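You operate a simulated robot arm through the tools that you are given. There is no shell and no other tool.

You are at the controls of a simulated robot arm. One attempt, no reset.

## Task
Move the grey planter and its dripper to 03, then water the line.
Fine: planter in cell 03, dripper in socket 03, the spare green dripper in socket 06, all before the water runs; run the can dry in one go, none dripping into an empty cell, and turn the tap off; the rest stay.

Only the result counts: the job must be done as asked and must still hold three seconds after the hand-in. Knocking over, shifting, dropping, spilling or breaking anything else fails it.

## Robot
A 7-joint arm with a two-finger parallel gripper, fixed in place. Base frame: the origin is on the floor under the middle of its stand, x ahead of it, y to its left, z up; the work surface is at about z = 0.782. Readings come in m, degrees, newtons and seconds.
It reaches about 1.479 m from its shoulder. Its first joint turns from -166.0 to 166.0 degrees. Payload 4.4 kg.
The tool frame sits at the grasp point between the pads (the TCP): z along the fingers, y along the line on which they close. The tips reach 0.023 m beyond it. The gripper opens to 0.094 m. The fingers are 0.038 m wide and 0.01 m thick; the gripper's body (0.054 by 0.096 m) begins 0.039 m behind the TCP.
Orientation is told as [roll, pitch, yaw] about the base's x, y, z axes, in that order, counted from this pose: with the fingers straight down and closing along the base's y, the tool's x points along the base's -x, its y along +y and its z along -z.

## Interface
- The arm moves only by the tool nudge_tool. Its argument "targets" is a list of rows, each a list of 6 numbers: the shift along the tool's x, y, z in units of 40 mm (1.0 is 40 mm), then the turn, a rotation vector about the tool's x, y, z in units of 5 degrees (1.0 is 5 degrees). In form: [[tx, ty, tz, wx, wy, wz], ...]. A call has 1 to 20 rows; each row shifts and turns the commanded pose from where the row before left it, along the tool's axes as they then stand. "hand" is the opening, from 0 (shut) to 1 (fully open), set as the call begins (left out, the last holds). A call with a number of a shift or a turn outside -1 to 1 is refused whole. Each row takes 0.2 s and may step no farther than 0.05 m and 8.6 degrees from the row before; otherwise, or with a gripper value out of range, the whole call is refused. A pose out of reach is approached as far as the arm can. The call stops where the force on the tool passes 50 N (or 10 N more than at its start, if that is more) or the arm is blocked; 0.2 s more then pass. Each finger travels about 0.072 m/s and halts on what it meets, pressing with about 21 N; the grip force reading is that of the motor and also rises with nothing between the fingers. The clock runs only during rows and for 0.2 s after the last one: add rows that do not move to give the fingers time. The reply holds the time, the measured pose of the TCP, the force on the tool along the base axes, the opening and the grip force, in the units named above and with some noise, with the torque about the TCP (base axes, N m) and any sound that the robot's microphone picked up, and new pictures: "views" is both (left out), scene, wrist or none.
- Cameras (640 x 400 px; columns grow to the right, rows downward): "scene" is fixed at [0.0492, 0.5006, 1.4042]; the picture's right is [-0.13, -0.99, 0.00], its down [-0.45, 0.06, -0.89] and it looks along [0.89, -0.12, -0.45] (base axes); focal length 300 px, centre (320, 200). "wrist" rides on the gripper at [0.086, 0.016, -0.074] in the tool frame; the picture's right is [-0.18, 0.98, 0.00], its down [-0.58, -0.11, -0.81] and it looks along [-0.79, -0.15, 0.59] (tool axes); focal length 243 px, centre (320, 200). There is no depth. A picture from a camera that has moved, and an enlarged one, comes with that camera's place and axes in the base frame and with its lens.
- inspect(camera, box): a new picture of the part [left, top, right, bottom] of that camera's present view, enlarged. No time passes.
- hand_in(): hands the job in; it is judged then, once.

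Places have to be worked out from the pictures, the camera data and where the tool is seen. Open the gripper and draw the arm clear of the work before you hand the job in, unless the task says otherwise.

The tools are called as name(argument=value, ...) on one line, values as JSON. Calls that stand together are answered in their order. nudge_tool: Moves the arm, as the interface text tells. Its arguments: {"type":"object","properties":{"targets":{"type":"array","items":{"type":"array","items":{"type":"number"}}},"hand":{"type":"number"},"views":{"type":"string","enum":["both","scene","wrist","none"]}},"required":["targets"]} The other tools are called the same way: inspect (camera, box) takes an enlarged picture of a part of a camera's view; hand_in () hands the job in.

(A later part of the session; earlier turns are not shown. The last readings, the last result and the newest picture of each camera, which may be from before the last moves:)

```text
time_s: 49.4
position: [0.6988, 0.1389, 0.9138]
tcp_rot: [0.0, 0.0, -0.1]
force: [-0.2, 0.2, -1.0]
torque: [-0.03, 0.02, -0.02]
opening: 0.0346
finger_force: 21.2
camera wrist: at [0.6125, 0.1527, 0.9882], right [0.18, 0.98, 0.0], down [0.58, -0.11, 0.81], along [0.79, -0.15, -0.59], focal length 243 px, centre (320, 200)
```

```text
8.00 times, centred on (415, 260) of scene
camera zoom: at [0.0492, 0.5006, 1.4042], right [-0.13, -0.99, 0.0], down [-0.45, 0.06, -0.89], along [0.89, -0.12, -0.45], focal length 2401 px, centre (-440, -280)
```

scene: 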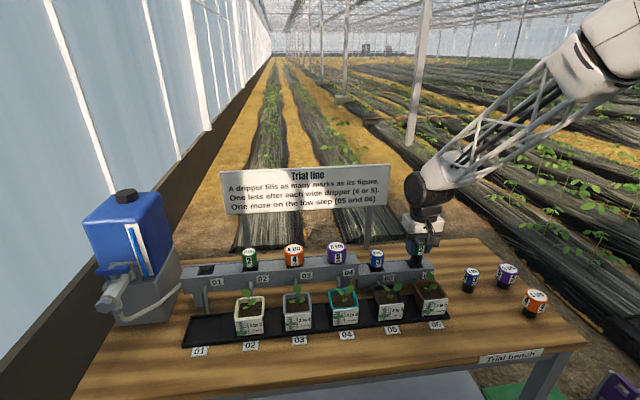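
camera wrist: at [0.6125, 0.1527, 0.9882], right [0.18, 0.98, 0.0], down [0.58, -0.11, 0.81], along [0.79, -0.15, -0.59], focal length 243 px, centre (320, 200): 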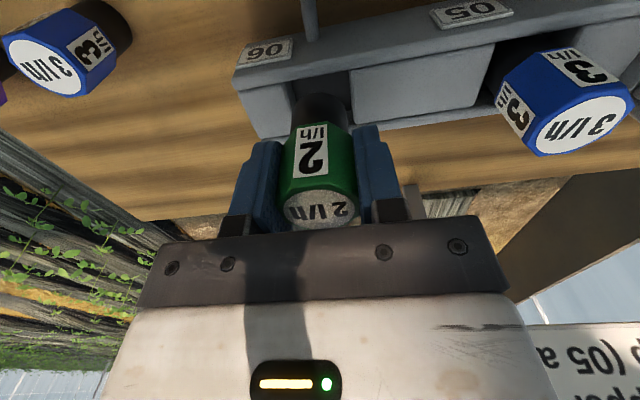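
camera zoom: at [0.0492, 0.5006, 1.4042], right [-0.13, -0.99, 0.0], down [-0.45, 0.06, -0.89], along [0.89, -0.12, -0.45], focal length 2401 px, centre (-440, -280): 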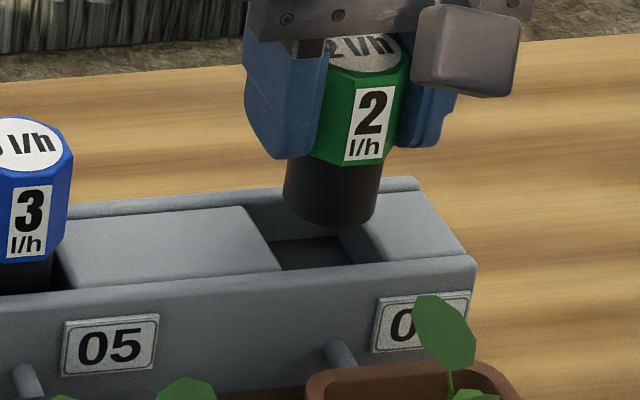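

The wrist view shows the plug centred over the opening, and the scene view agrees within 2 mm. I'm lowering slowly.

nudge_tool(targets=[[0, 0.012, 0.1, 0, 0, 0], [0, 0, 0.1, 0, 0, 0], [0, 0, 0.1, 0, 0, 0], [0, 0, 0.1, 0, 0, 0], [0, 0, 0.1, 0, 0, 0], [0, 0, 0.1, 0, 0, 0], [0, 0, 0, 0, 0, 0]], views="both")

inspect(camera="scene", box=[380, 235, 450, 285])

```text
time_s: 51.0
position: [0.6989, 0.1386, 0.8887]
tcp_rot: [-0.1, -0.1, -0.1]
force: [4.5, -0.3, 0.3]
torque: [-0.01, -0.14, 0.0]
opening: 0.0344
finger_force: 20.8
camera wrist: at [0.6125, 0.1534, 0.9638], right [0.18, 0.98, 0.0], down [0.58, -0.11, 0.81], along [0.79, -0.15, -0.59], focal length 243 px, centre (320, 200)
```

scene: 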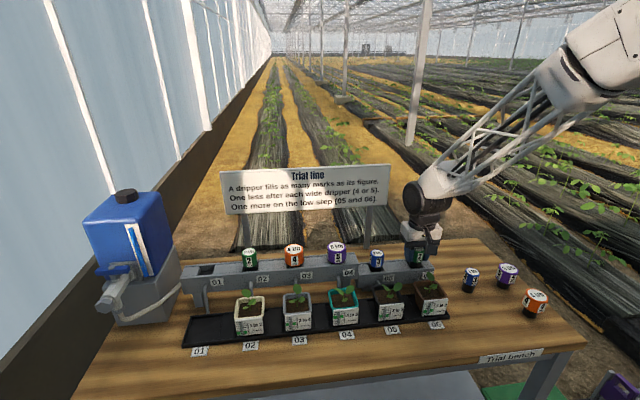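
wrist: 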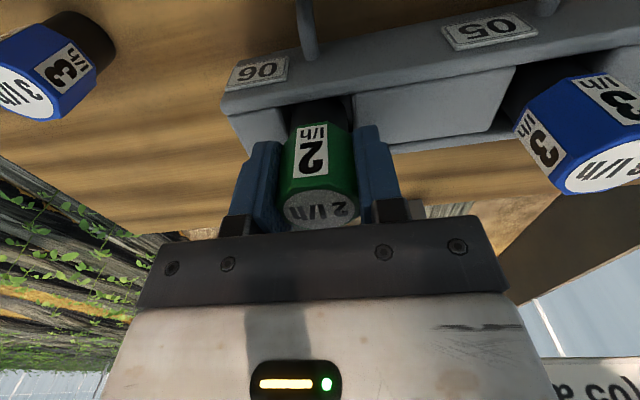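

```text
8.00 times, centred on (415, 260) of scene
camera zoom: at [0.0492, 0.5006, 1.4042], right [-0.13, -0.99, 0.0], down [-0.45, 0.06, -0.89], along [0.89, -0.12, -0.45], focal length 2401 px, centre (-440, -280)
```

zoom: 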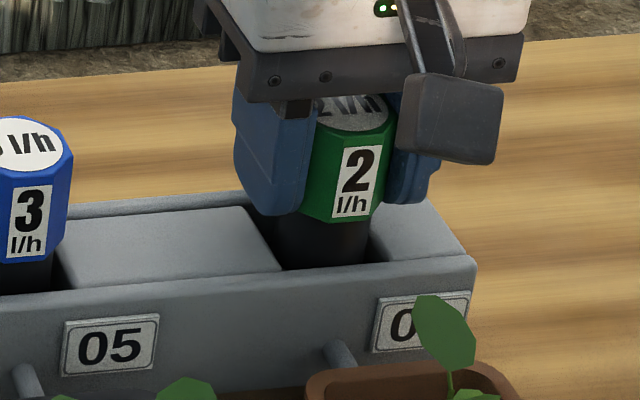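

The plug has entered, with a +4.5 N push in x from the front wall. I'm shifting +1.5 mm in x to relieve it, then continuing down.

nudge_tool(targets=[[-0.04, 0, 0, 0, 0, 0], [0, 0, 0, 0, 0, 0]], views="none")

nudge_tool(targets=[[0, 0, 0.05, 0, 0, 0], [0, 0, 0.05, 0, 0, 0], [0, 0, 0, 0, 0, 0]], views="none")

```text
time_s: 51.6
position: [0.6989, 0.1394, 0.8887]
tcp_rot: [0.0, -0.1, 0.0]
force: [0.2, 0.0, -1.4]
torque: [-0.02, 0.01, 0.03]
opening: 0.0343
finger_force: 20.6
```

```text
time_s: 52.4
position: [0.7013, 0.1395, 0.8853]
tcp_rot: [0.0, 0.0, 0.0]
force: [0.9, -0.1, -1.1]
torque: [0.02, 0.0, -0.02]
opening: 0.0343
finger_force: 21.1
```

Lateral force is relieved. I'm continuing down in 1–2 mm steps until it seats.

nudge_tool(targets=[[0, 0, 0.04, 0, 0, 0], [0, 0, 0.03, 0, 0, 0], [0, 0, 0, 0, 0, 0]], views="none")

nudge_tool(targets=[[0, 0, 0.025, 0, 0, 0], [0, 0, 0, 0, 0, 0]], views="none")

nudge_tool(targets=[[0, 0, 0.025, 0, 0, 0], [0, 0, 0, 0, 0, 0]], views="none")

```text
time_s: 53.2
position: [0.6999, 0.1412, 0.8824]
tcp_rot: [-0.1, 0.0, 0.1]
force: [-0.2, -0.5, -0.2]
torque: [-0.02, 0.03, -0.01]
opening: 0.0343
finger_force: 21.6
```

```text
time_s: 53.8
position: [0.7003, 0.1402, 0.8798]
tcp_rot: [0.0, 0.0, 0.0]
force: [-0.6, 0.3, 0.0]
torque: [-0.02, -0.02, 0.05]
opening: 0.0346
finger_force: 20.7
```

```text
time_s: 54.4
position: [0.7008, 0.138, 0.8802]
tcp_rot: [0.1, 0.0, 0.0]
force: [-0.1, -0.2, -0.3]
torque: [0.0, 0.03, -0.03]
opening: 0.0344
finger_force: 21.3
```

nudge_tool(targets=[[0, 0, 0.025, 0, 0, 0], [0, 0, 0, 0, 0, 0]], views="none")

nudge_tool(targets=[[0, 0, 0.025, 0, 0, 0], [0, 0, 0, 0, 0, 0]], views="none")

nudge_tool(targets=[[0, 0, 0.025, 0, 0, 0], [0, 0, 0, 0, 0, 0]], views="scene")

inspect(camera="scene", box=[380, 235, 450, 285])

```text
time_s: 55.0
position: [0.6996, 0.14, 0.8785]
tcp_rot: [0.0, 0.0, 0.0]
force: [0.0, -0.6, -0.2]
torque: [0.02, 0.0, 0.02]
opening: 0.0342
finger_force: 21.1
```

```text
time_s: 55.6
position: [0.7002, 0.1399, 0.8783]
tcp_rot: [0.0, 0.0, -0.1]
force: [-0.5, -1.0, 7.4]
torque: [-0.03, 0.03, 0.03]
opening: 0.0342
finger_force: 20.4
```

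```text
time_s: 56.2
position: [0.6993, 0.139, 0.8792]
tcp_rot: [0.0, -0.1, 0.0]
force: [5.2, 0.3, 16.1]
torque: [0.01, -0.23, 0.02]
opening: 0.0344
finger_force: 21.0
```

scene: 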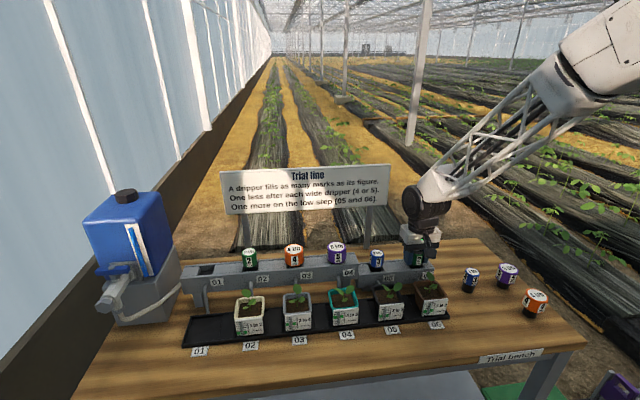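

```text
8.00 times, centred on (415, 260) of scene
camera zoom: at [0.0492, 0.5006, 1.4042], right [-0.13, -0.99, 0.0], down [-0.45, 0.06, -0.89], along [0.89, -0.12, -0.45], focal length 2401 px, centre (-440, -280)
```

zoom: 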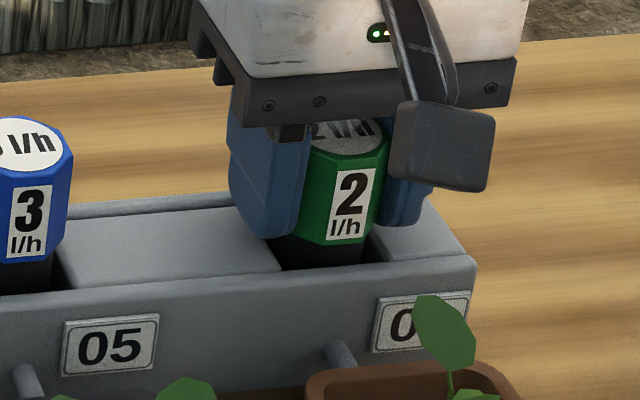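

Seated with 16 N of contact, at the same height as the blue dripper in 05. I'm easing off and releasing.

nudge_tool(targets=[[0, 0, -0.03, 0, 0, 0], [0, 0, 0, 0, 0, 0]], views="none")

nudge_tool(targets=[[0, 0, 0, 0, 0, 0], [0, 0, 0, 0, 0, 0], [0, 0, 0, 0, 0, 0], [0, 0, 0, 0, 0, 0], [0, 0, 0, 0, 0, 0]], hand=1, views="wrist")

nudge_tool(targets=[[0, 0, -0.3, 0, 0, 0], [0, 0, -0.7, 0, 0, 0], [0, 0, -1, 0, 0, 0], [0, 0, -1, 0, 0, 0], [0, 0, -1, 0, 0, 0], [0, 0, 0, 0, 0, 0]], hand=1, views="both")

inspect(camera="scene", box=[340, 235, 460, 300])

inspect(camera="wrist", box=[220, 0, 460, 150])

```text
time_s: 56.8
position: [0.6992, 0.1396, 0.8787]
tcp_rot: [-0.1, 0.0, 0.0]
force: [1.1, -0.9, 10.6]
torque: [-0.07, -0.06, 0.02]
opening: 0.0344
finger_force: 21.5
```

```text
time_s: 58.0
position: [0.6998, 0.1399, 0.8785]
tcp_rot: [0.0, 0.0, 0.1]
force: [0.5, 0.1, 0.2]
torque: [0.0, -0.02, 0.0]
opening: 0.094
finger_force: 0.0
camera wrist: at [0.6132, 0.1539, 0.9532], right [0.18, 0.98, 0.0], down [0.58, -0.11, 0.81], along [0.79, -0.15, -0.59], focal length 243 px, centre (320, 200)
```

wrist: 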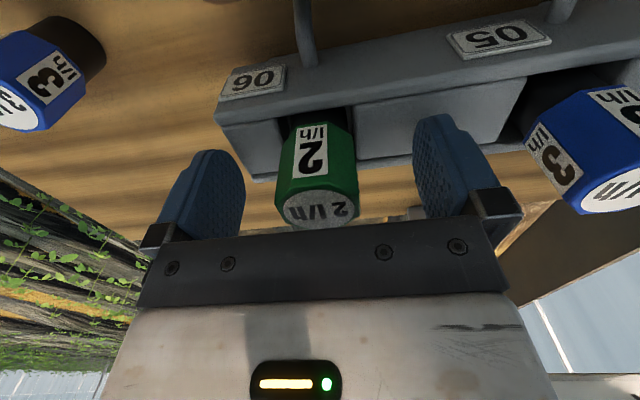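

```text
time_s: 59.4
position: [0.6961, 0.1403, 1.0403]
tcp_rot: [0.1, -0.1, 0.0]
force: [-0.7, -0.4, -0.1]
torque: [0.03, 0.02, 0.02]
opening: 0.0941
finger_force: 0.1
camera wrist: at [0.611, 0.1534, 1.1149], right [0.18, 0.98, 0.0], down [0.58, -0.11, 0.81], along [0.79, -0.15, -0.59], focal length 243 px, centre (320, 200)
```

scene: 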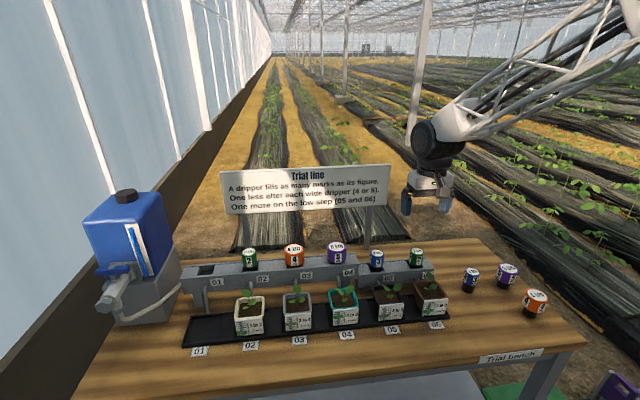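
wrist: 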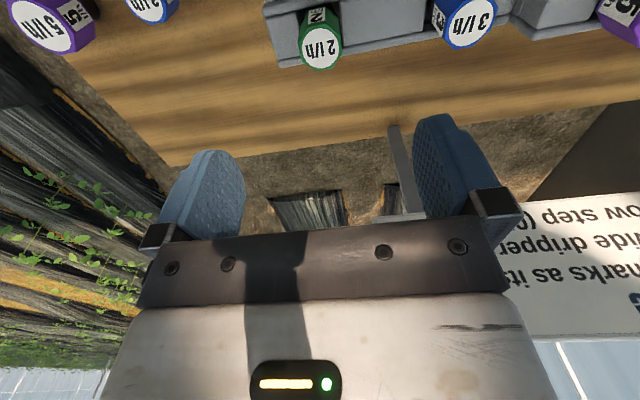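

```text
5.33 times, centred on (400, 268) of scene
camera zoom: at [0.0492, 0.5006, 1.4042], right [-0.13, -0.99, 0.0], down [-0.45, 0.06, -0.89], along [0.89, -0.12, -0.45], focal length 1601 px, centre (-107, -160)
```

zoom: 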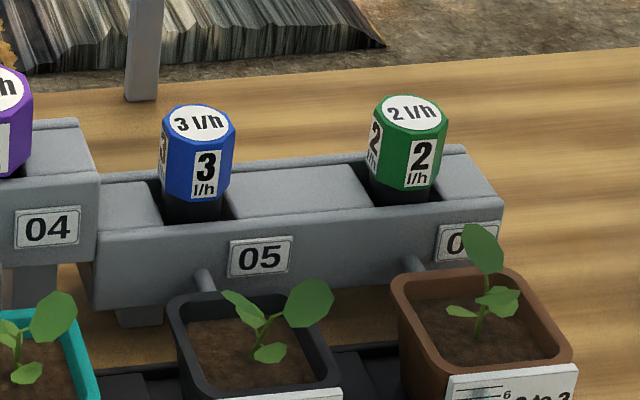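

```text
2.67 times, centred on (340, 75) of wrist
camera zoom: at [0.611, 0.1534, 1.1149], right [0.18, 0.98, 0.0], down [0.58, -0.11, 0.81], along [0.79, -0.15, -0.59], focal length 647 px, centre (267, 533)
```

zoom: 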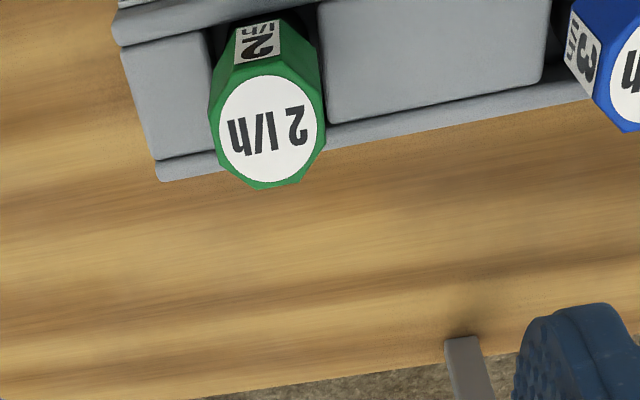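

The green dripper is seated upright in socket 06, and every placement needed before watering is done. I'm moving back across the bench to look closely at the tap.

nudge_tool(targets=[[0.58, 0.8, -0.3, 0, 0, 0], [0.58, 0.95, -0.2, 0, 0, 0], [0.58, 0.95, -0.1, 0, 0, 0], [0.58, 0.95, -0.1, 0, 0, 0], [0.58, 0.95, -0.1, 0, 0, 0], [0.58, 0.95, -0.1, 0, 0, 0], [0.58, 0.95, -0.1, 0, 0, 0], [0.58, 0.95, -0.1, 0, 0, 0], [0.58, 0.95, -0.1, 0, 0, 0], [0.58, 0.95, -0.1, 0, 0, 0], [0.58, 0.95, 0, 0, 0, 0], [0.58, 0.95, 0, 0, 0, 0], [0.2, 1, 0, 0, 0, 0], [0.2, 1, 0, 0, 0, 0], [0, 1, 0, 0, 0, 0], [0, 1, 0, 0, 0, 0], [0, 1, 0, 0, 0, 0], [0, 0.8, 0, 0, 0, 0], [0, 0, 0, 0, 0, 0]], hand=0, views="both")

inspect(camera="wrist", box=[250, 40, 500, 240])

inspect(camera="scene", box=[75, 180, 195, 340])

```text
time_s: 63.4
position: [0.4047, 0.821, 1.0903]
tcp_rot: [0.1, -0.1, 0.0]
force: [-0.6, 0.2, -0.9]
torque: [-0.03, 0.02, 0.0]
opening: 0.0
finger_force: 21.1
camera wrist: at [0.3189, 0.8349, 1.1648], right [0.18, 0.98, 0.0], down [0.58, -0.11, 0.81], along [0.79, -0.15, -0.59], focal length 243 px, centre (320, 200)
```

scene: 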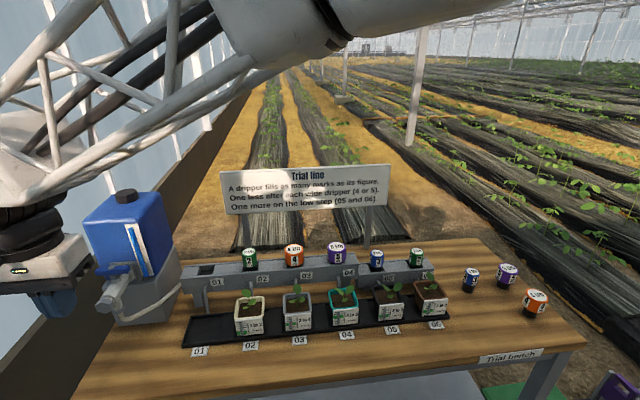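
wrist: 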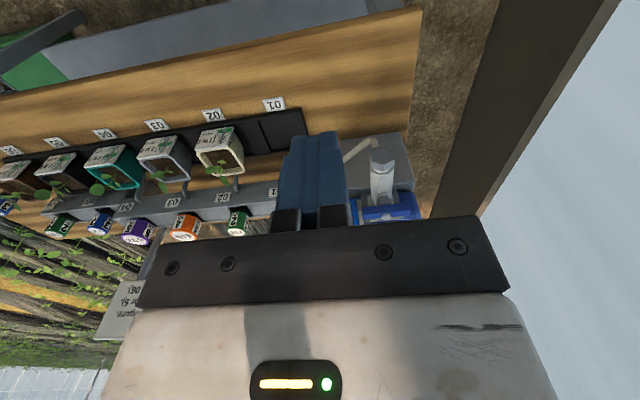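

```text
2.00 times, centred on (375, 140) of wrist
camera zoom: at [0.3189, 0.8349, 1.1648], right [0.18, 0.98, 0.0], down [0.58, -0.11, 0.81], along [0.79, -0.15, -0.59], focal length 485 px, centre (210, 320)
```

zoom: 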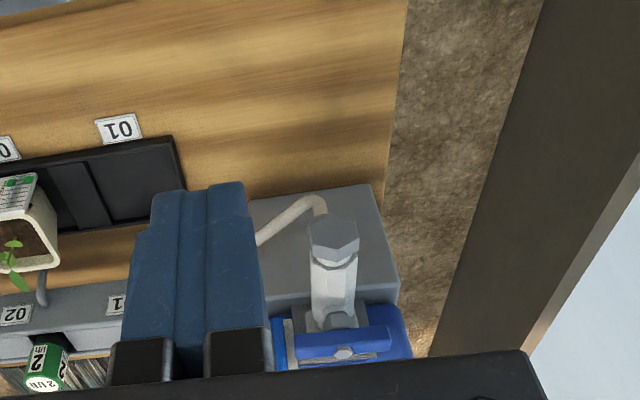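

```text
2.50 times, centred on (135, 260) of scene
camera zoom: at [0.0492, 0.5006, 1.4042], right [-0.13, -0.99, 0.0], down [-0.45, 0.06, -0.89], along [0.89, -0.12, -0.45], focal length 750 px, centre (782, 50)
```

zoom: 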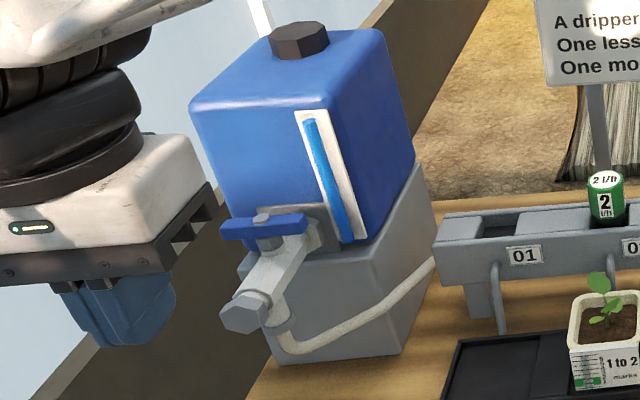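

I'm enlarging the tap and lever in both cameras.

inspect(camera="scene", box=[105, 250, 155, 315])

inspect(camera="wrist", box=[350, 130, 430, 230])

```text
6.15 times, centred on (130, 282) of scene
camera zoom: at [0.0492, 0.5006, 1.4042], right [-0.13, -0.99, 0.0], down [-0.45, 0.06, -0.89], along [0.89, -0.12, -0.45], focal length 1847 px, centre (1489, -308)
```

zoom: 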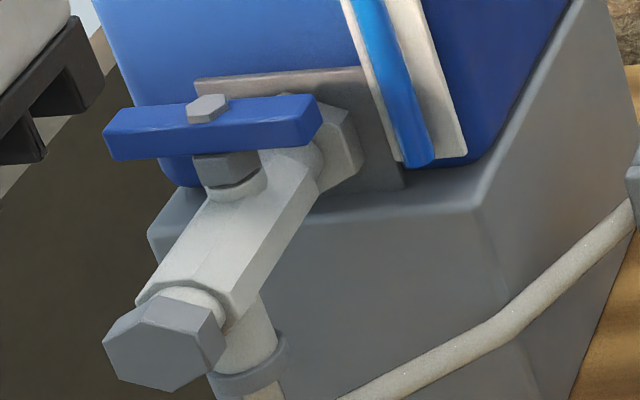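

```text
4.00 times, centred on (390, 180) of wrist
camera zoom: at [0.3189, 0.8349, 1.1648], right [0.18, 0.98, 0.0], down [0.58, -0.11, 0.81], along [0.79, -0.15, -0.59], focal length 970 px, centre (40, 280)
```

zoom: 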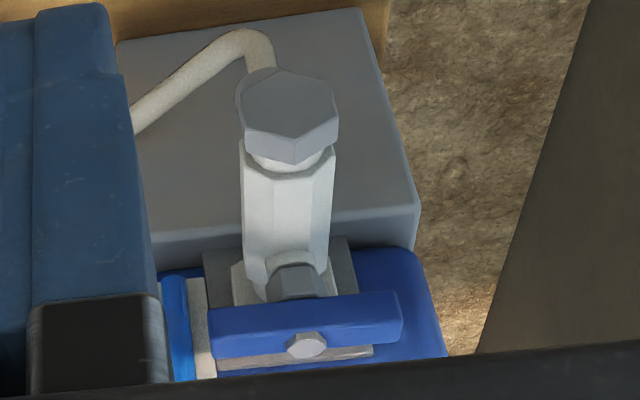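

The tap handle is a bar about 69 mm long lying across the pipe (closed). Its hub is at about (0.6075, 0.873) and the bar at z≈0.979. I'll use the closed fingers as a poker from the front, so I'm leaning the hand 30° and moving to just in front of the bar's −y end.

nudge_tool(targets=[[0, 0, 0, 0, -1, 0], [0, 0, 0, 0, -1, 0], [0, 0, 0, 0, -1, 0], [0, 0, 0, 0, -1, 0], [0, 0, 0, 0, -1, 0], [0, 0, 0, 0, -1, 0], [-0.313, 0.1195, 0.766, 0, 0, 0], [-0.313, 0.1195, 0.766, 0, 0, 0], [-0.313, 0.1195, 0.766, 0, 0, 0], [-0.313, 0.1195, 0.766, 0, 0, 0], [-0.313, 0.1195, 0.766, 0, 0, 0], [0, 0, 0, 0, 0, 0]], hand=0, views="both")

inspect(camera="scene", box=[60, 190, 220, 330])

inspect(camera="wrist", box=[250, 80, 450, 240])

```text
time_s: 66.0
position: [0.5371, 0.8443, 0.9899]
tcp_rot: [0.0, -30.0, 0.0]
force: [-0.1, 0.1, -0.1]
torque: [-0.01, -0.02, 0.02]
opening: 0.0001
finger_force: 21.1
camera wrist: at [0.4251, 0.8581, 1.0107], right [0.16, 0.98, 0.09], down [0.1, -0.11, 0.99], along [0.98, -0.15, -0.12], focal length 243 px, centre (320, 200)
```

scene: 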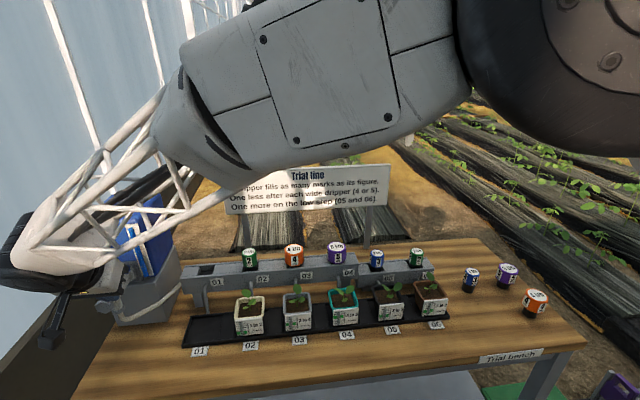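
wrist: 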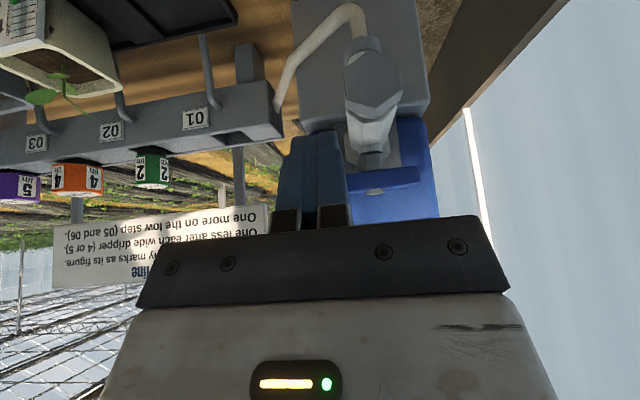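

```text
2.86 times, centred on (140, 260) of scene
camera zoom: at [0.0492, 0.5006, 1.4042], right [-0.13, -0.99, 0.0], down [-0.45, 0.06, -0.89], along [0.89, -0.12, -0.45], focal length 858 px, centre (834, 29)
```

zoom: 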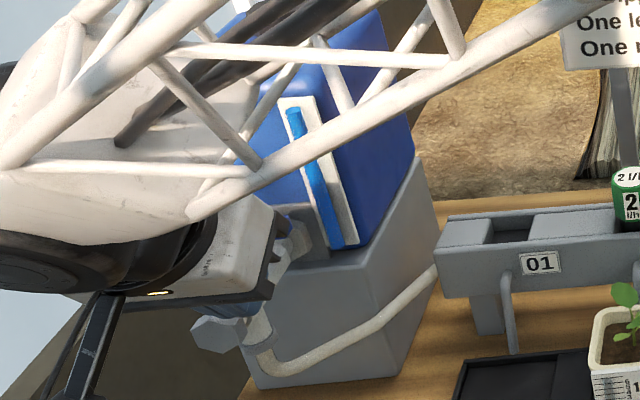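

```text
2.50 times, centred on (350, 160) of wrist
camera zoom: at [0.4251, 0.8581, 1.0107], right [0.16, 0.98, 0.09], down [0.1, -0.11, 0.99], along [0.98, -0.15, -0.12], focal length 606 px, centre (245, 300)
```

zoom: 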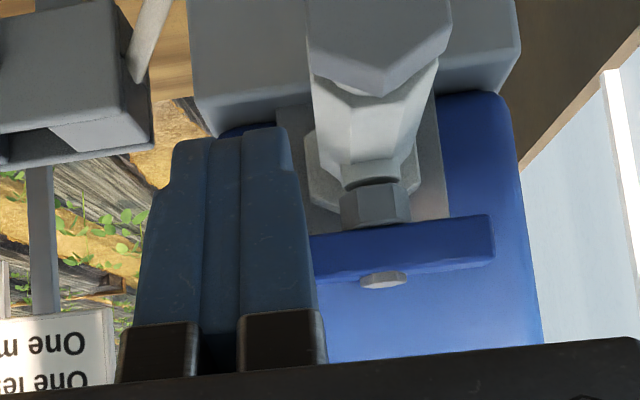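

The handle bar and nut are clear in view: bar z≈0.974–0.988, −y end at y≈0.840. I'm advancing in +x to just short of contact with the −y end.

nudge_tool(targets=[[-0.2165, 0.05, 0.125, 0, 0, 0], [-0.2165, 0, 0.125, 0, 0, 0], [-0.2165, 0, 0.125, 0, 0, 0], [0, 0, 0, 0, 0, 0]], hand=0, views="wrist")

inspect(camera="wrist", box=[250, 80, 450, 240])

```text
time_s: 67.0
position: [0.5655, 0.8475, 0.9893]
tcp_rot: [0.0, -30.0, 0.0]
force: [-0.5, -0.2, 0.4]
torque: [-0.05, -0.02, -0.02]
opening: 0.0
finger_force: 21.6
camera wrist: at [0.4541, 0.8607, 1.0111], right [0.16, 0.98, 0.09], down [0.1, -0.11, 0.99], along [0.98, -0.15, -0.12], focal length 243 px, centre (320, 200)
```

wrist: 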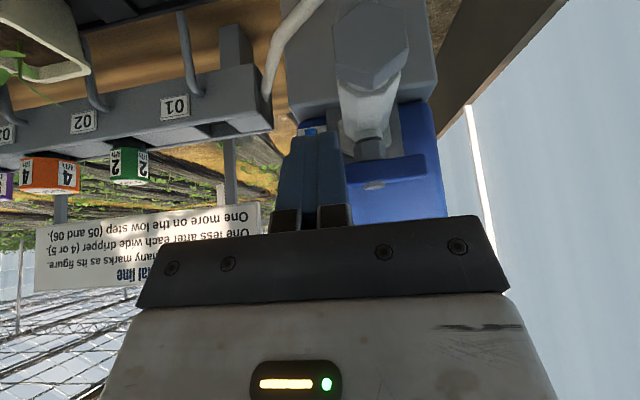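

```text
2.50 times, centred on (350, 160) of wrist
camera zoom: at [0.4541, 0.8607, 1.0111], right [0.16, 0.98, 0.09], down [0.1, -0.11, 0.99], along [0.98, -0.15, -0.12], focal length 606 px, centre (245, 300)
```

zoom: 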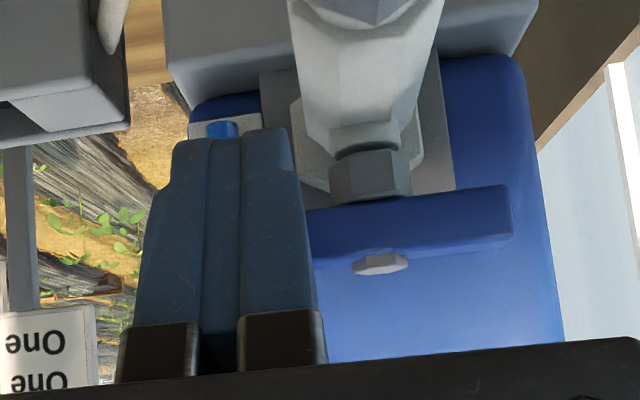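

About 6 mm from the bar. I'm advancing in small steps to find contact and feel whether the handle yields this way.

nudge_tool(targets=[[-0.0866, 0, 0.05, 0, 0, 0], [-0.0866, 0, 0.05, 0, 0, 0], [0, 0, 0, 0, 0, 0]], views="none")

nudge_tool(targets=[[-0.0433, 0, 0.025, 0, 0, 0], [-0.0433, 0, 0.025, 0, 0, 0], [0, 0, 0, 0, 0, 0]], views="none")

nudge_tool(targets=[[-0.0433, 0, 0.025, 0, 0, 0], [-0.0433, 0, 0.025, 0, 0, 0], [0, 0, 0, 0, 0, 0]], views="wrist")

```text
time_s: 67.8
position: [0.574, 0.8483, 0.9889]
tcp_rot: [0.0, -30.0, -0.1]
force: [-0.1, -0.2, 0.5]
torque: [0.01, 0.02, 0.0]
opening: 0.0002
finger_force: 21.6
```

```text
time_s: 68.6
position: [0.5793, 0.8481, 0.9886]
tcp_rot: [0.0, -30.1, 0.1]
force: [-3.0, -3.9, 0.7]
torque: [-0.02, 0.03, -0.05]
opening: 0.0
finger_force: 21.1
```

```text
time_s: 69.4
position: [0.5823, 0.8477, 0.9882]
tcp_rot: [0.0, -30.0, -0.1]
force: [-2.0, -4.2, -2.3]
torque: [-0.08, 0.09, -0.07]
opening: 0.0
finger_force: 20.8
camera wrist: at [0.4704, 0.8619, 1.0108], right [0.16, 0.98, 0.09], down [0.1, -0.11, 0.99], along [0.98, -0.15, -0.12], focal length 243 px, centre (320, 200)
```

wrist: 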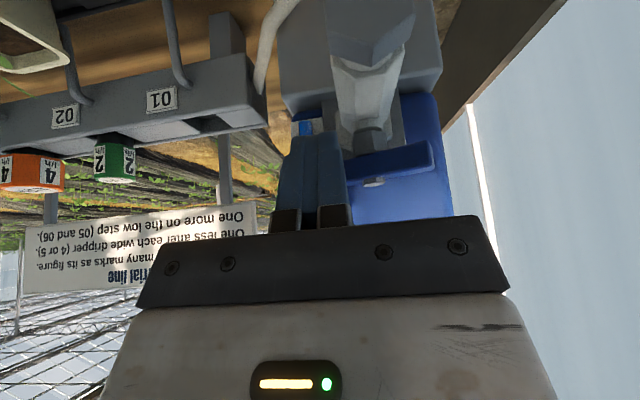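

There's light contact (about 4 N). I'm checking whether the bar has started to turn.

inspect(camera="wrist", box=[250, 80, 450, 240])

```text
2.50 times, centred on (350, 160) of wrist
camera zoom: at [0.4704, 0.8619, 1.0108], right [0.16, 0.98, 0.09], down [0.1, -0.11, 0.99], along [0.98, -0.15, -0.12], focal length 606 px, centre (245, 300)
```

zoom: 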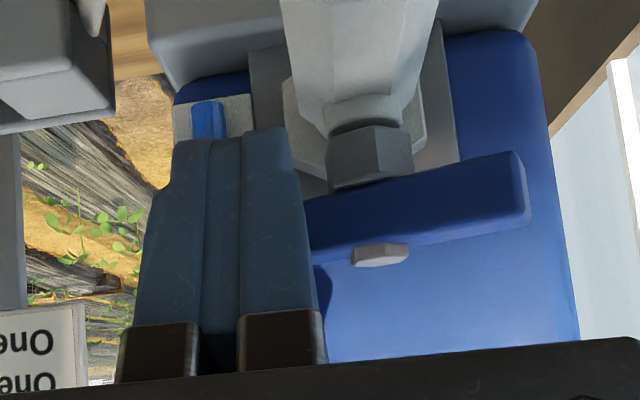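

The bar turns easily in this direction (about 35° so far). I'm continuing the push in +x.

nudge_tool(targets=[[-0.0433, 0, 0.025, 0, 0, 0], [-0.0433, 0, 0.025, 0, 0, 0], [-0.0433, 0, 0.025, 0, 0, 0], [-0.0433, 0, 0.025, 0, 0, 0], [-0.0433, 0, 0.025, 0, 0, 0], [0, 0, 0, 0, 0, 0]], views="both")

inspect(camera="wrist", box=[250, 60, 450, 220])

inspect(camera="scene", box=[60, 190, 220, 330])

```text
time_s: 70.8
position: [0.5922, 0.8484, 0.9881]
tcp_rot: [0.0, -30.0, 0.1]
force: [0.3, -1.0, -0.1]
torque: [0.01, 0.03, -0.01]
opening: 0.0
finger_force: 21.2
camera wrist: at [0.4799, 0.8621, 1.0101], right [0.16, 0.98, 0.09], down [0.1, -0.11, 0.99], along [0.98, -0.15, -0.12], focal length 243 px, centre (320, 200)
```

scene: 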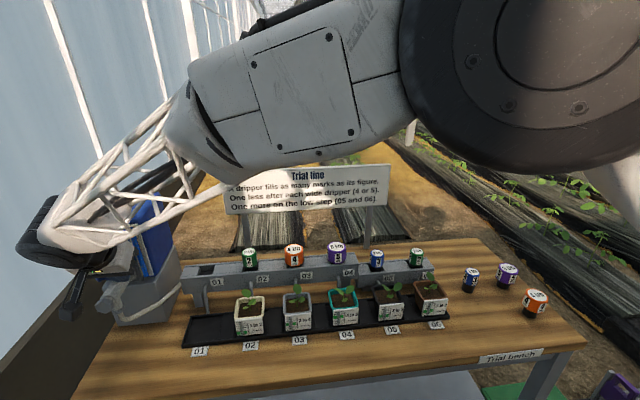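
wrist: 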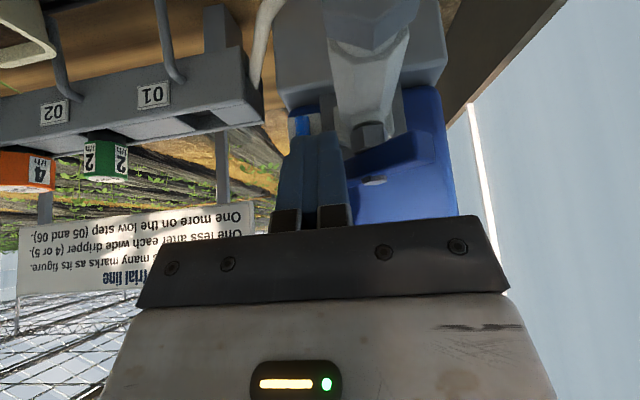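

```text
2.50 times, centred on (350, 140) of wrist
camera zoom: at [0.4799, 0.8621, 1.0101], right [0.16, 0.98, 0.09], down [0.1, -0.11, 0.99], along [0.98, -0.15, -0.12], focal length 606 px, centre (245, 350)
```

zoom: 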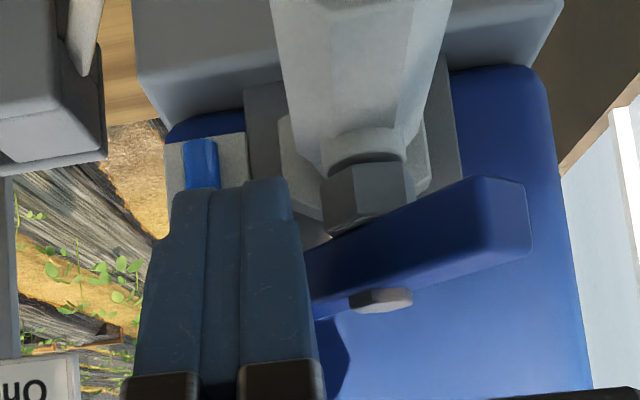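

```text
2.86 times, centred on (140, 260) of scene
camera zoom: at [0.0492, 0.5006, 1.4042], right [-0.13, -0.99, 0.0], down [-0.45, 0.06, -0.89], along [0.89, -0.12, -0.45], focal length 858 px, centre (834, 29)
```

zoom: 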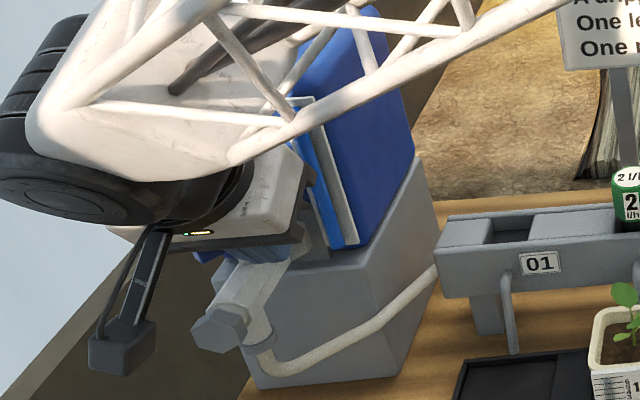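

The bar is now at roughly 45–50° with almost no resistance. I'm pushing a bit further before switching ends.

nudge_tool(targets=[[-0.0433, 0.02, 0.025, 0, 0, 0], [-0.0433, 0.02, 0.025, 0, 0, 0], [-0.0433, 0.02, 0.025, 0, 0, 0], [-0.0433, 0, 0.025, 0, 0, 0], [0, 0, 0, 0, 0, 0]], views="both")

inspect(camera="wrist", box=[250, 60, 450, 220])

inspect(camera="scene", box=[90, 190, 200, 320])

```text
time_s: 72.0
position: [0.5999, 0.85, 0.9881]
tcp_rot: [-0.1, -30.0, 0.1]
force: [0.7, 0.6, 0.6]
torque: [0.0, 0.03, 0.01]
opening: 0.0
finger_force: 20.9
camera wrist: at [0.488, 0.8635, 1.0103], right [0.16, 0.98, 0.09], down [0.1, -0.11, 0.99], along [0.98, -0.15, -0.12], focal length 243 px, centre (320, 200)
```

scene: 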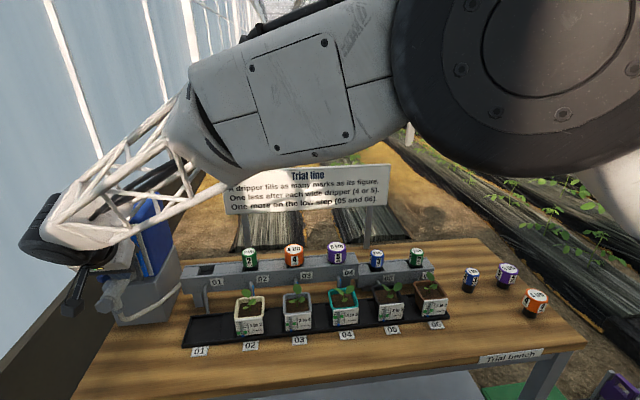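
wrist: 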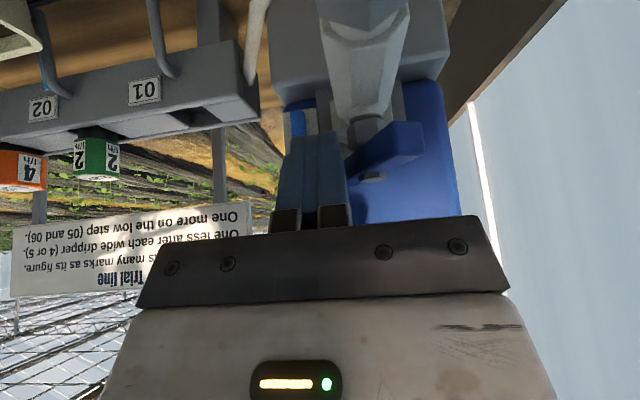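

```text
2.50 times, centred on (350, 140) of wrist
camera zoom: at [0.488, 0.8635, 1.0103], right [0.16, 0.98, 0.09], down [0.1, -0.11, 0.99], along [0.98, -0.15, -0.12], focal length 606 px, centre (245, 350)
```

zoom: 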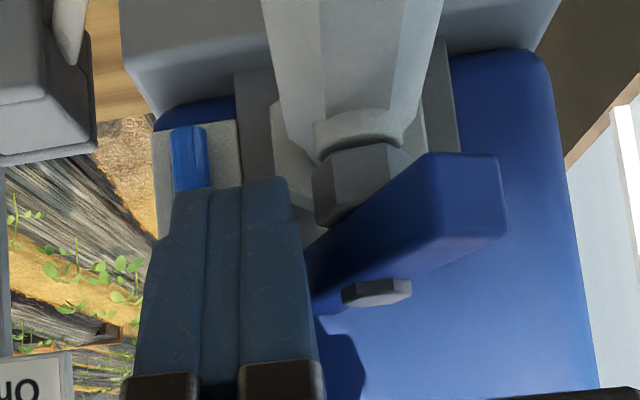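

```text
3.08 times, centred on (145, 255) of scene
camera zoom: at [0.0492, 0.5006, 1.4042], right [-0.13, -0.99, 0.0], down [-0.45, 0.06, -0.89], along [0.89, -0.12, -0.45], focal length 923 px, centre (858, 31)
```

zoom: 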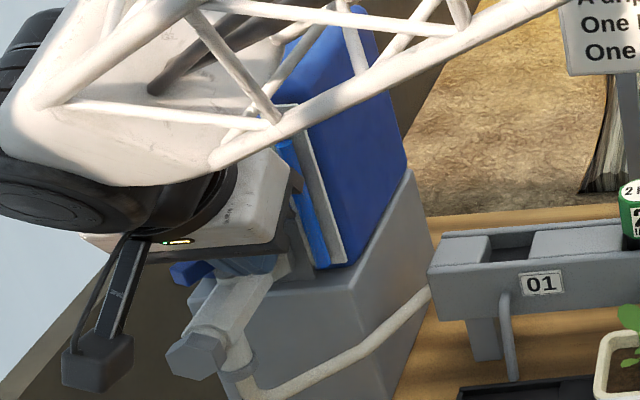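

The bar is at about 60°. I'm backing off, going round to the +y side of its front end, and will then push it −y to finish the quarter turn.

nudge_tool(targets=[[0.509, 0, -0.352, 0, 0, 0], [0.509, 0, -0.352, 0, 0, 0], [0.509, 0, -0.352, 0, 0, 0], [0, 0.708, 0, 0, 0, 0], [0, 0.708, 0, 0, 0, 0], [0, 0.708, 0, 0, 0, 0], [-0.411, 0, 0.2375, 0, 0, 0], [-0.411, 0, 0.2375, 0, 0, 0], [0, 0, 0, 0, 0, 0]], hand=0, views="both")

inspect(camera="wrist", box=[200, 60, 400, 220])

inspect(camera="scene", box=[60, 180, 220, 330])

```text
time_s: 74.0
position: [0.5627, 0.9354, 0.9941]
tcp_rot: [-0.1, -30.0, 0.0]
force: [0.8, 0.0, 0.1]
torque: [-0.01, 0.0, -0.01]
opening: 0.0
finger_force: 21.1
camera wrist: at [0.4508, 0.9501, 1.0165], right [0.16, 0.98, 0.09], down [0.1, -0.11, 0.99], along [0.98, -0.15, -0.12], focal length 243 px, centre (320, 200)
```

scene: 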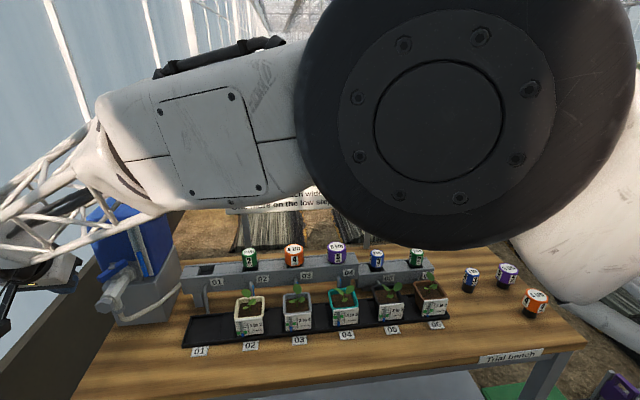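
wrist: 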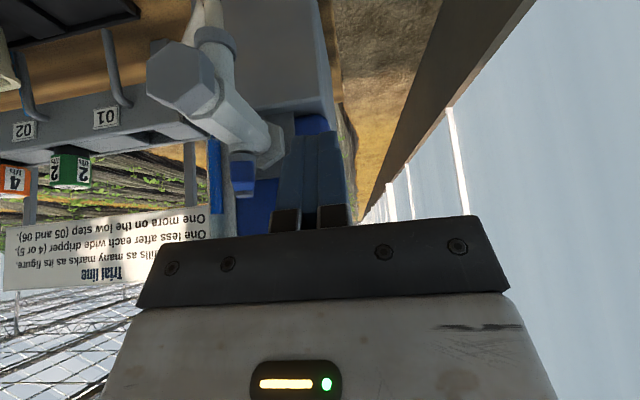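

```text
2.50 times, centred on (300, 140) of wrist
camera zoom: at [0.4508, 0.9501, 1.0165], right [0.16, 0.98, 0.09], down [0.1, -0.11, 0.99], along [0.98, -0.15, -0.12], focal length 606 px, centre (370, 350)
```

zoom: 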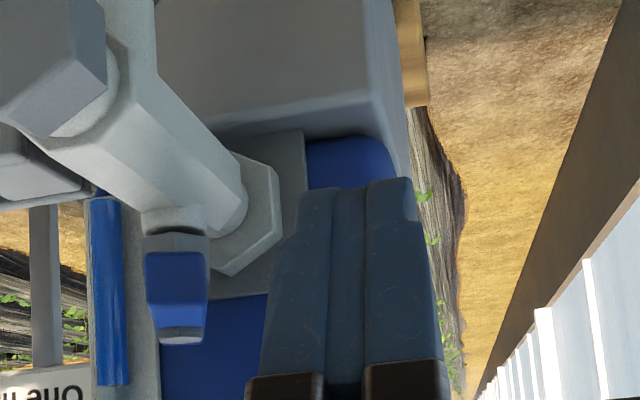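

```text
2.67 times, centred on (140, 255) of scene
camera zoom: at [0.0492, 0.5006, 1.4042], right [-0.13, -0.99, 0.0], down [-0.45, 0.06, -0.89], along [0.89, -0.12, -0.45], focal length 800 px, centre (800, 53)
```

zoom: 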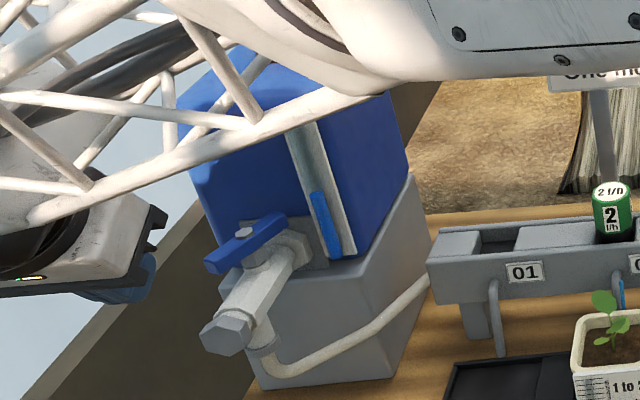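

The gauge is already down to about half, so the tap is open and water is running. I'll leave the handle as it is and watch the gauge.

nudge_tool(targets=[[0, 0, 0, 0, 0, 0], [0, 0, 0, 0, 0, 0], [0, 0, 0, 0, 0, 0]], views="scene")

inspect(camera="scene", box=[60, 180, 220, 330])

inspect(camera="scene", box=[175, 235, 455, 365])

```text
time_s: 74.8
position: [0.5625, 0.9362, 0.9965]
tcp_rot: [0.0, -30.0, 0.0]
force: [0.6, 0.4, -0.6]
torque: [-0.02, 0.0, -0.01]
opening: 0.0002
finger_force: 20.2
```

scene: 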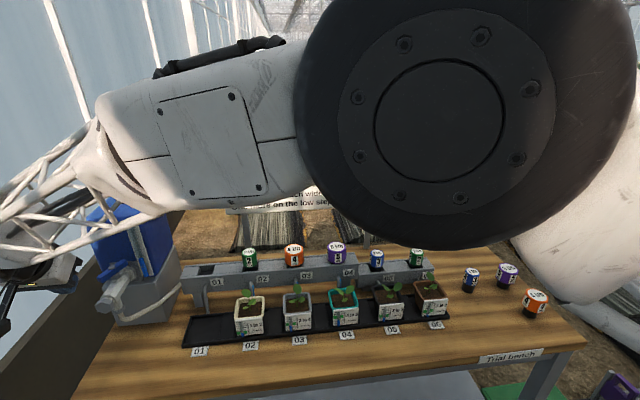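

```text
2.67 times, centred on (140, 255) of scene
camera zoom: at [0.0492, 0.5006, 1.4042], right [-0.13, -0.99, 0.0], down [-0.45, 0.06, -0.89], along [0.89, -0.12, -0.45], focal length 800 px, centre (800, 53)
```

zoom: 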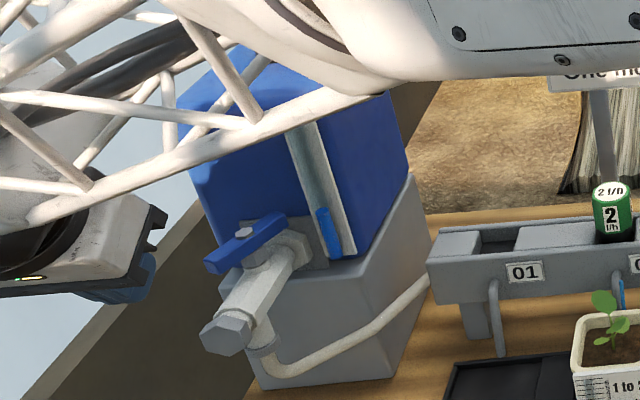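

```text
2.29 times, centred on (315, 300) of scene
camera zoom: at [0.0492, 0.5006, 1.4042], right [-0.13, -0.99, 0.0], down [-0.45, 0.06, -0.89], along [0.89, -0.12, -0.45], focal length 686 px, centre (331, -29)
```

zoom: 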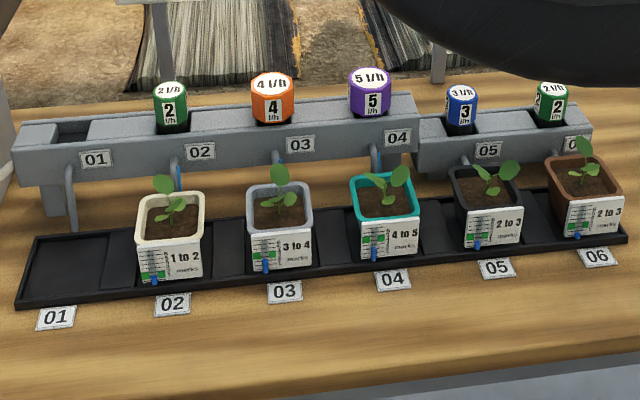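

Water is flowing into pots 02–06, nothing drips at cell 01, and the tank level is falling steadily. I'm waiting for it to run dry.

nudge_tool(targets=[[0, 0, 0, 0, 0, 0], [0, 0, 0, 0, 0, 0], [0, 0, 0, 0, 0, 0], [0, 0, 0, 0, 0, 0], [0, 0, 0, 0, 0, 0], [0, 0, 0, 0, 0, 0], [0, 0, 0, 0, 0, 0], [0, 0, 0, 0, 0, 0], [0, 0, 0, 0, 0, 0], [0, 0, 0, 0, 0, 0], [0, 0, 0, 0, 0, 0]], views="scene")

inspect(camera="scene", box=[60, 180, 220, 330])

inspect(camera="scene", box=[225, 270, 345, 345])

inspect(camera="scene", box=[325, 260, 455, 341])

```text
time_s: 77.2
position: [0.5622, 0.9372, 0.9958]
tcp_rot: [0.1, -30.0, 0.0]
force: [0.5, -0.2, 0.7]
torque: [-0.02, -0.03, 0.0]
opening: 0.0001
finger_force: 20.8
```

scene: 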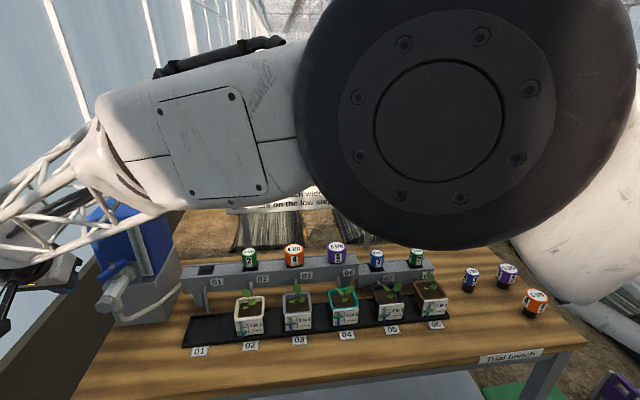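

```text
2.67 times, centred on (140, 255) of scene
camera zoom: at [0.0492, 0.5006, 1.4042], right [-0.13, -0.99, 0.0], down [-0.45, 0.06, -0.89], along [0.89, -0.12, -0.45], focal length 800 px, centre (800, 53)
```

zoom: 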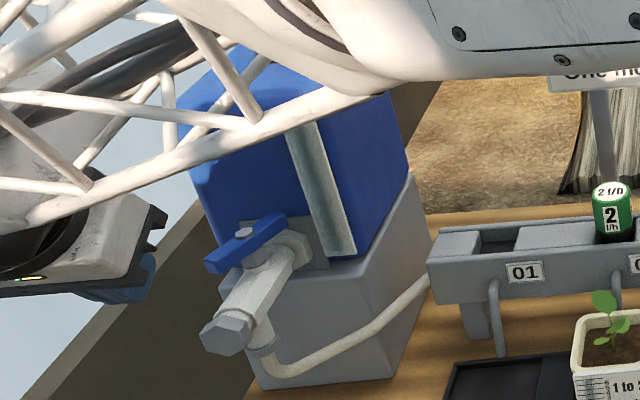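

```text
5.33 times, centred on (285, 308) of scene
camera zoom: at [0.0492, 0.5006, 1.4042], right [-0.13, -0.99, 0.0], down [-0.45, 0.06, -0.89], along [0.89, -0.12, -0.45], focal length 1601 px, centre (507, -373)
```

zoom: 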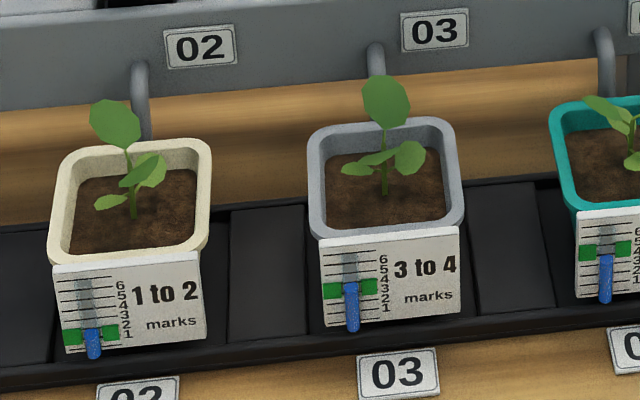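

```text
4.92 times, centred on (390, 300) of scene
camera zoom: at [0.0492, 0.5006, 1.4042], right [-0.13, -0.99, 0.0], down [-0.45, 0.06, -0.89], along [0.89, -0.12, -0.45], focal length 1478 px, centre (-25, -295)
```

zoom: 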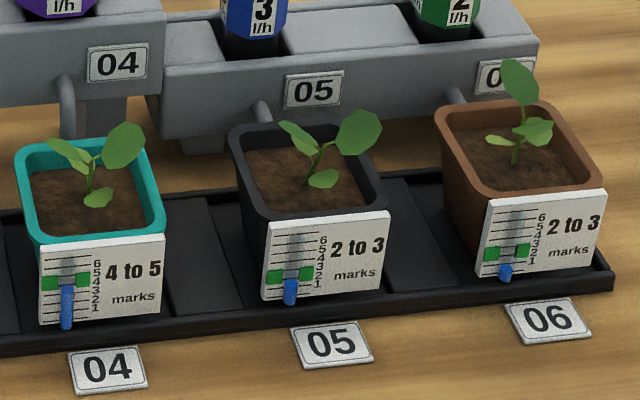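

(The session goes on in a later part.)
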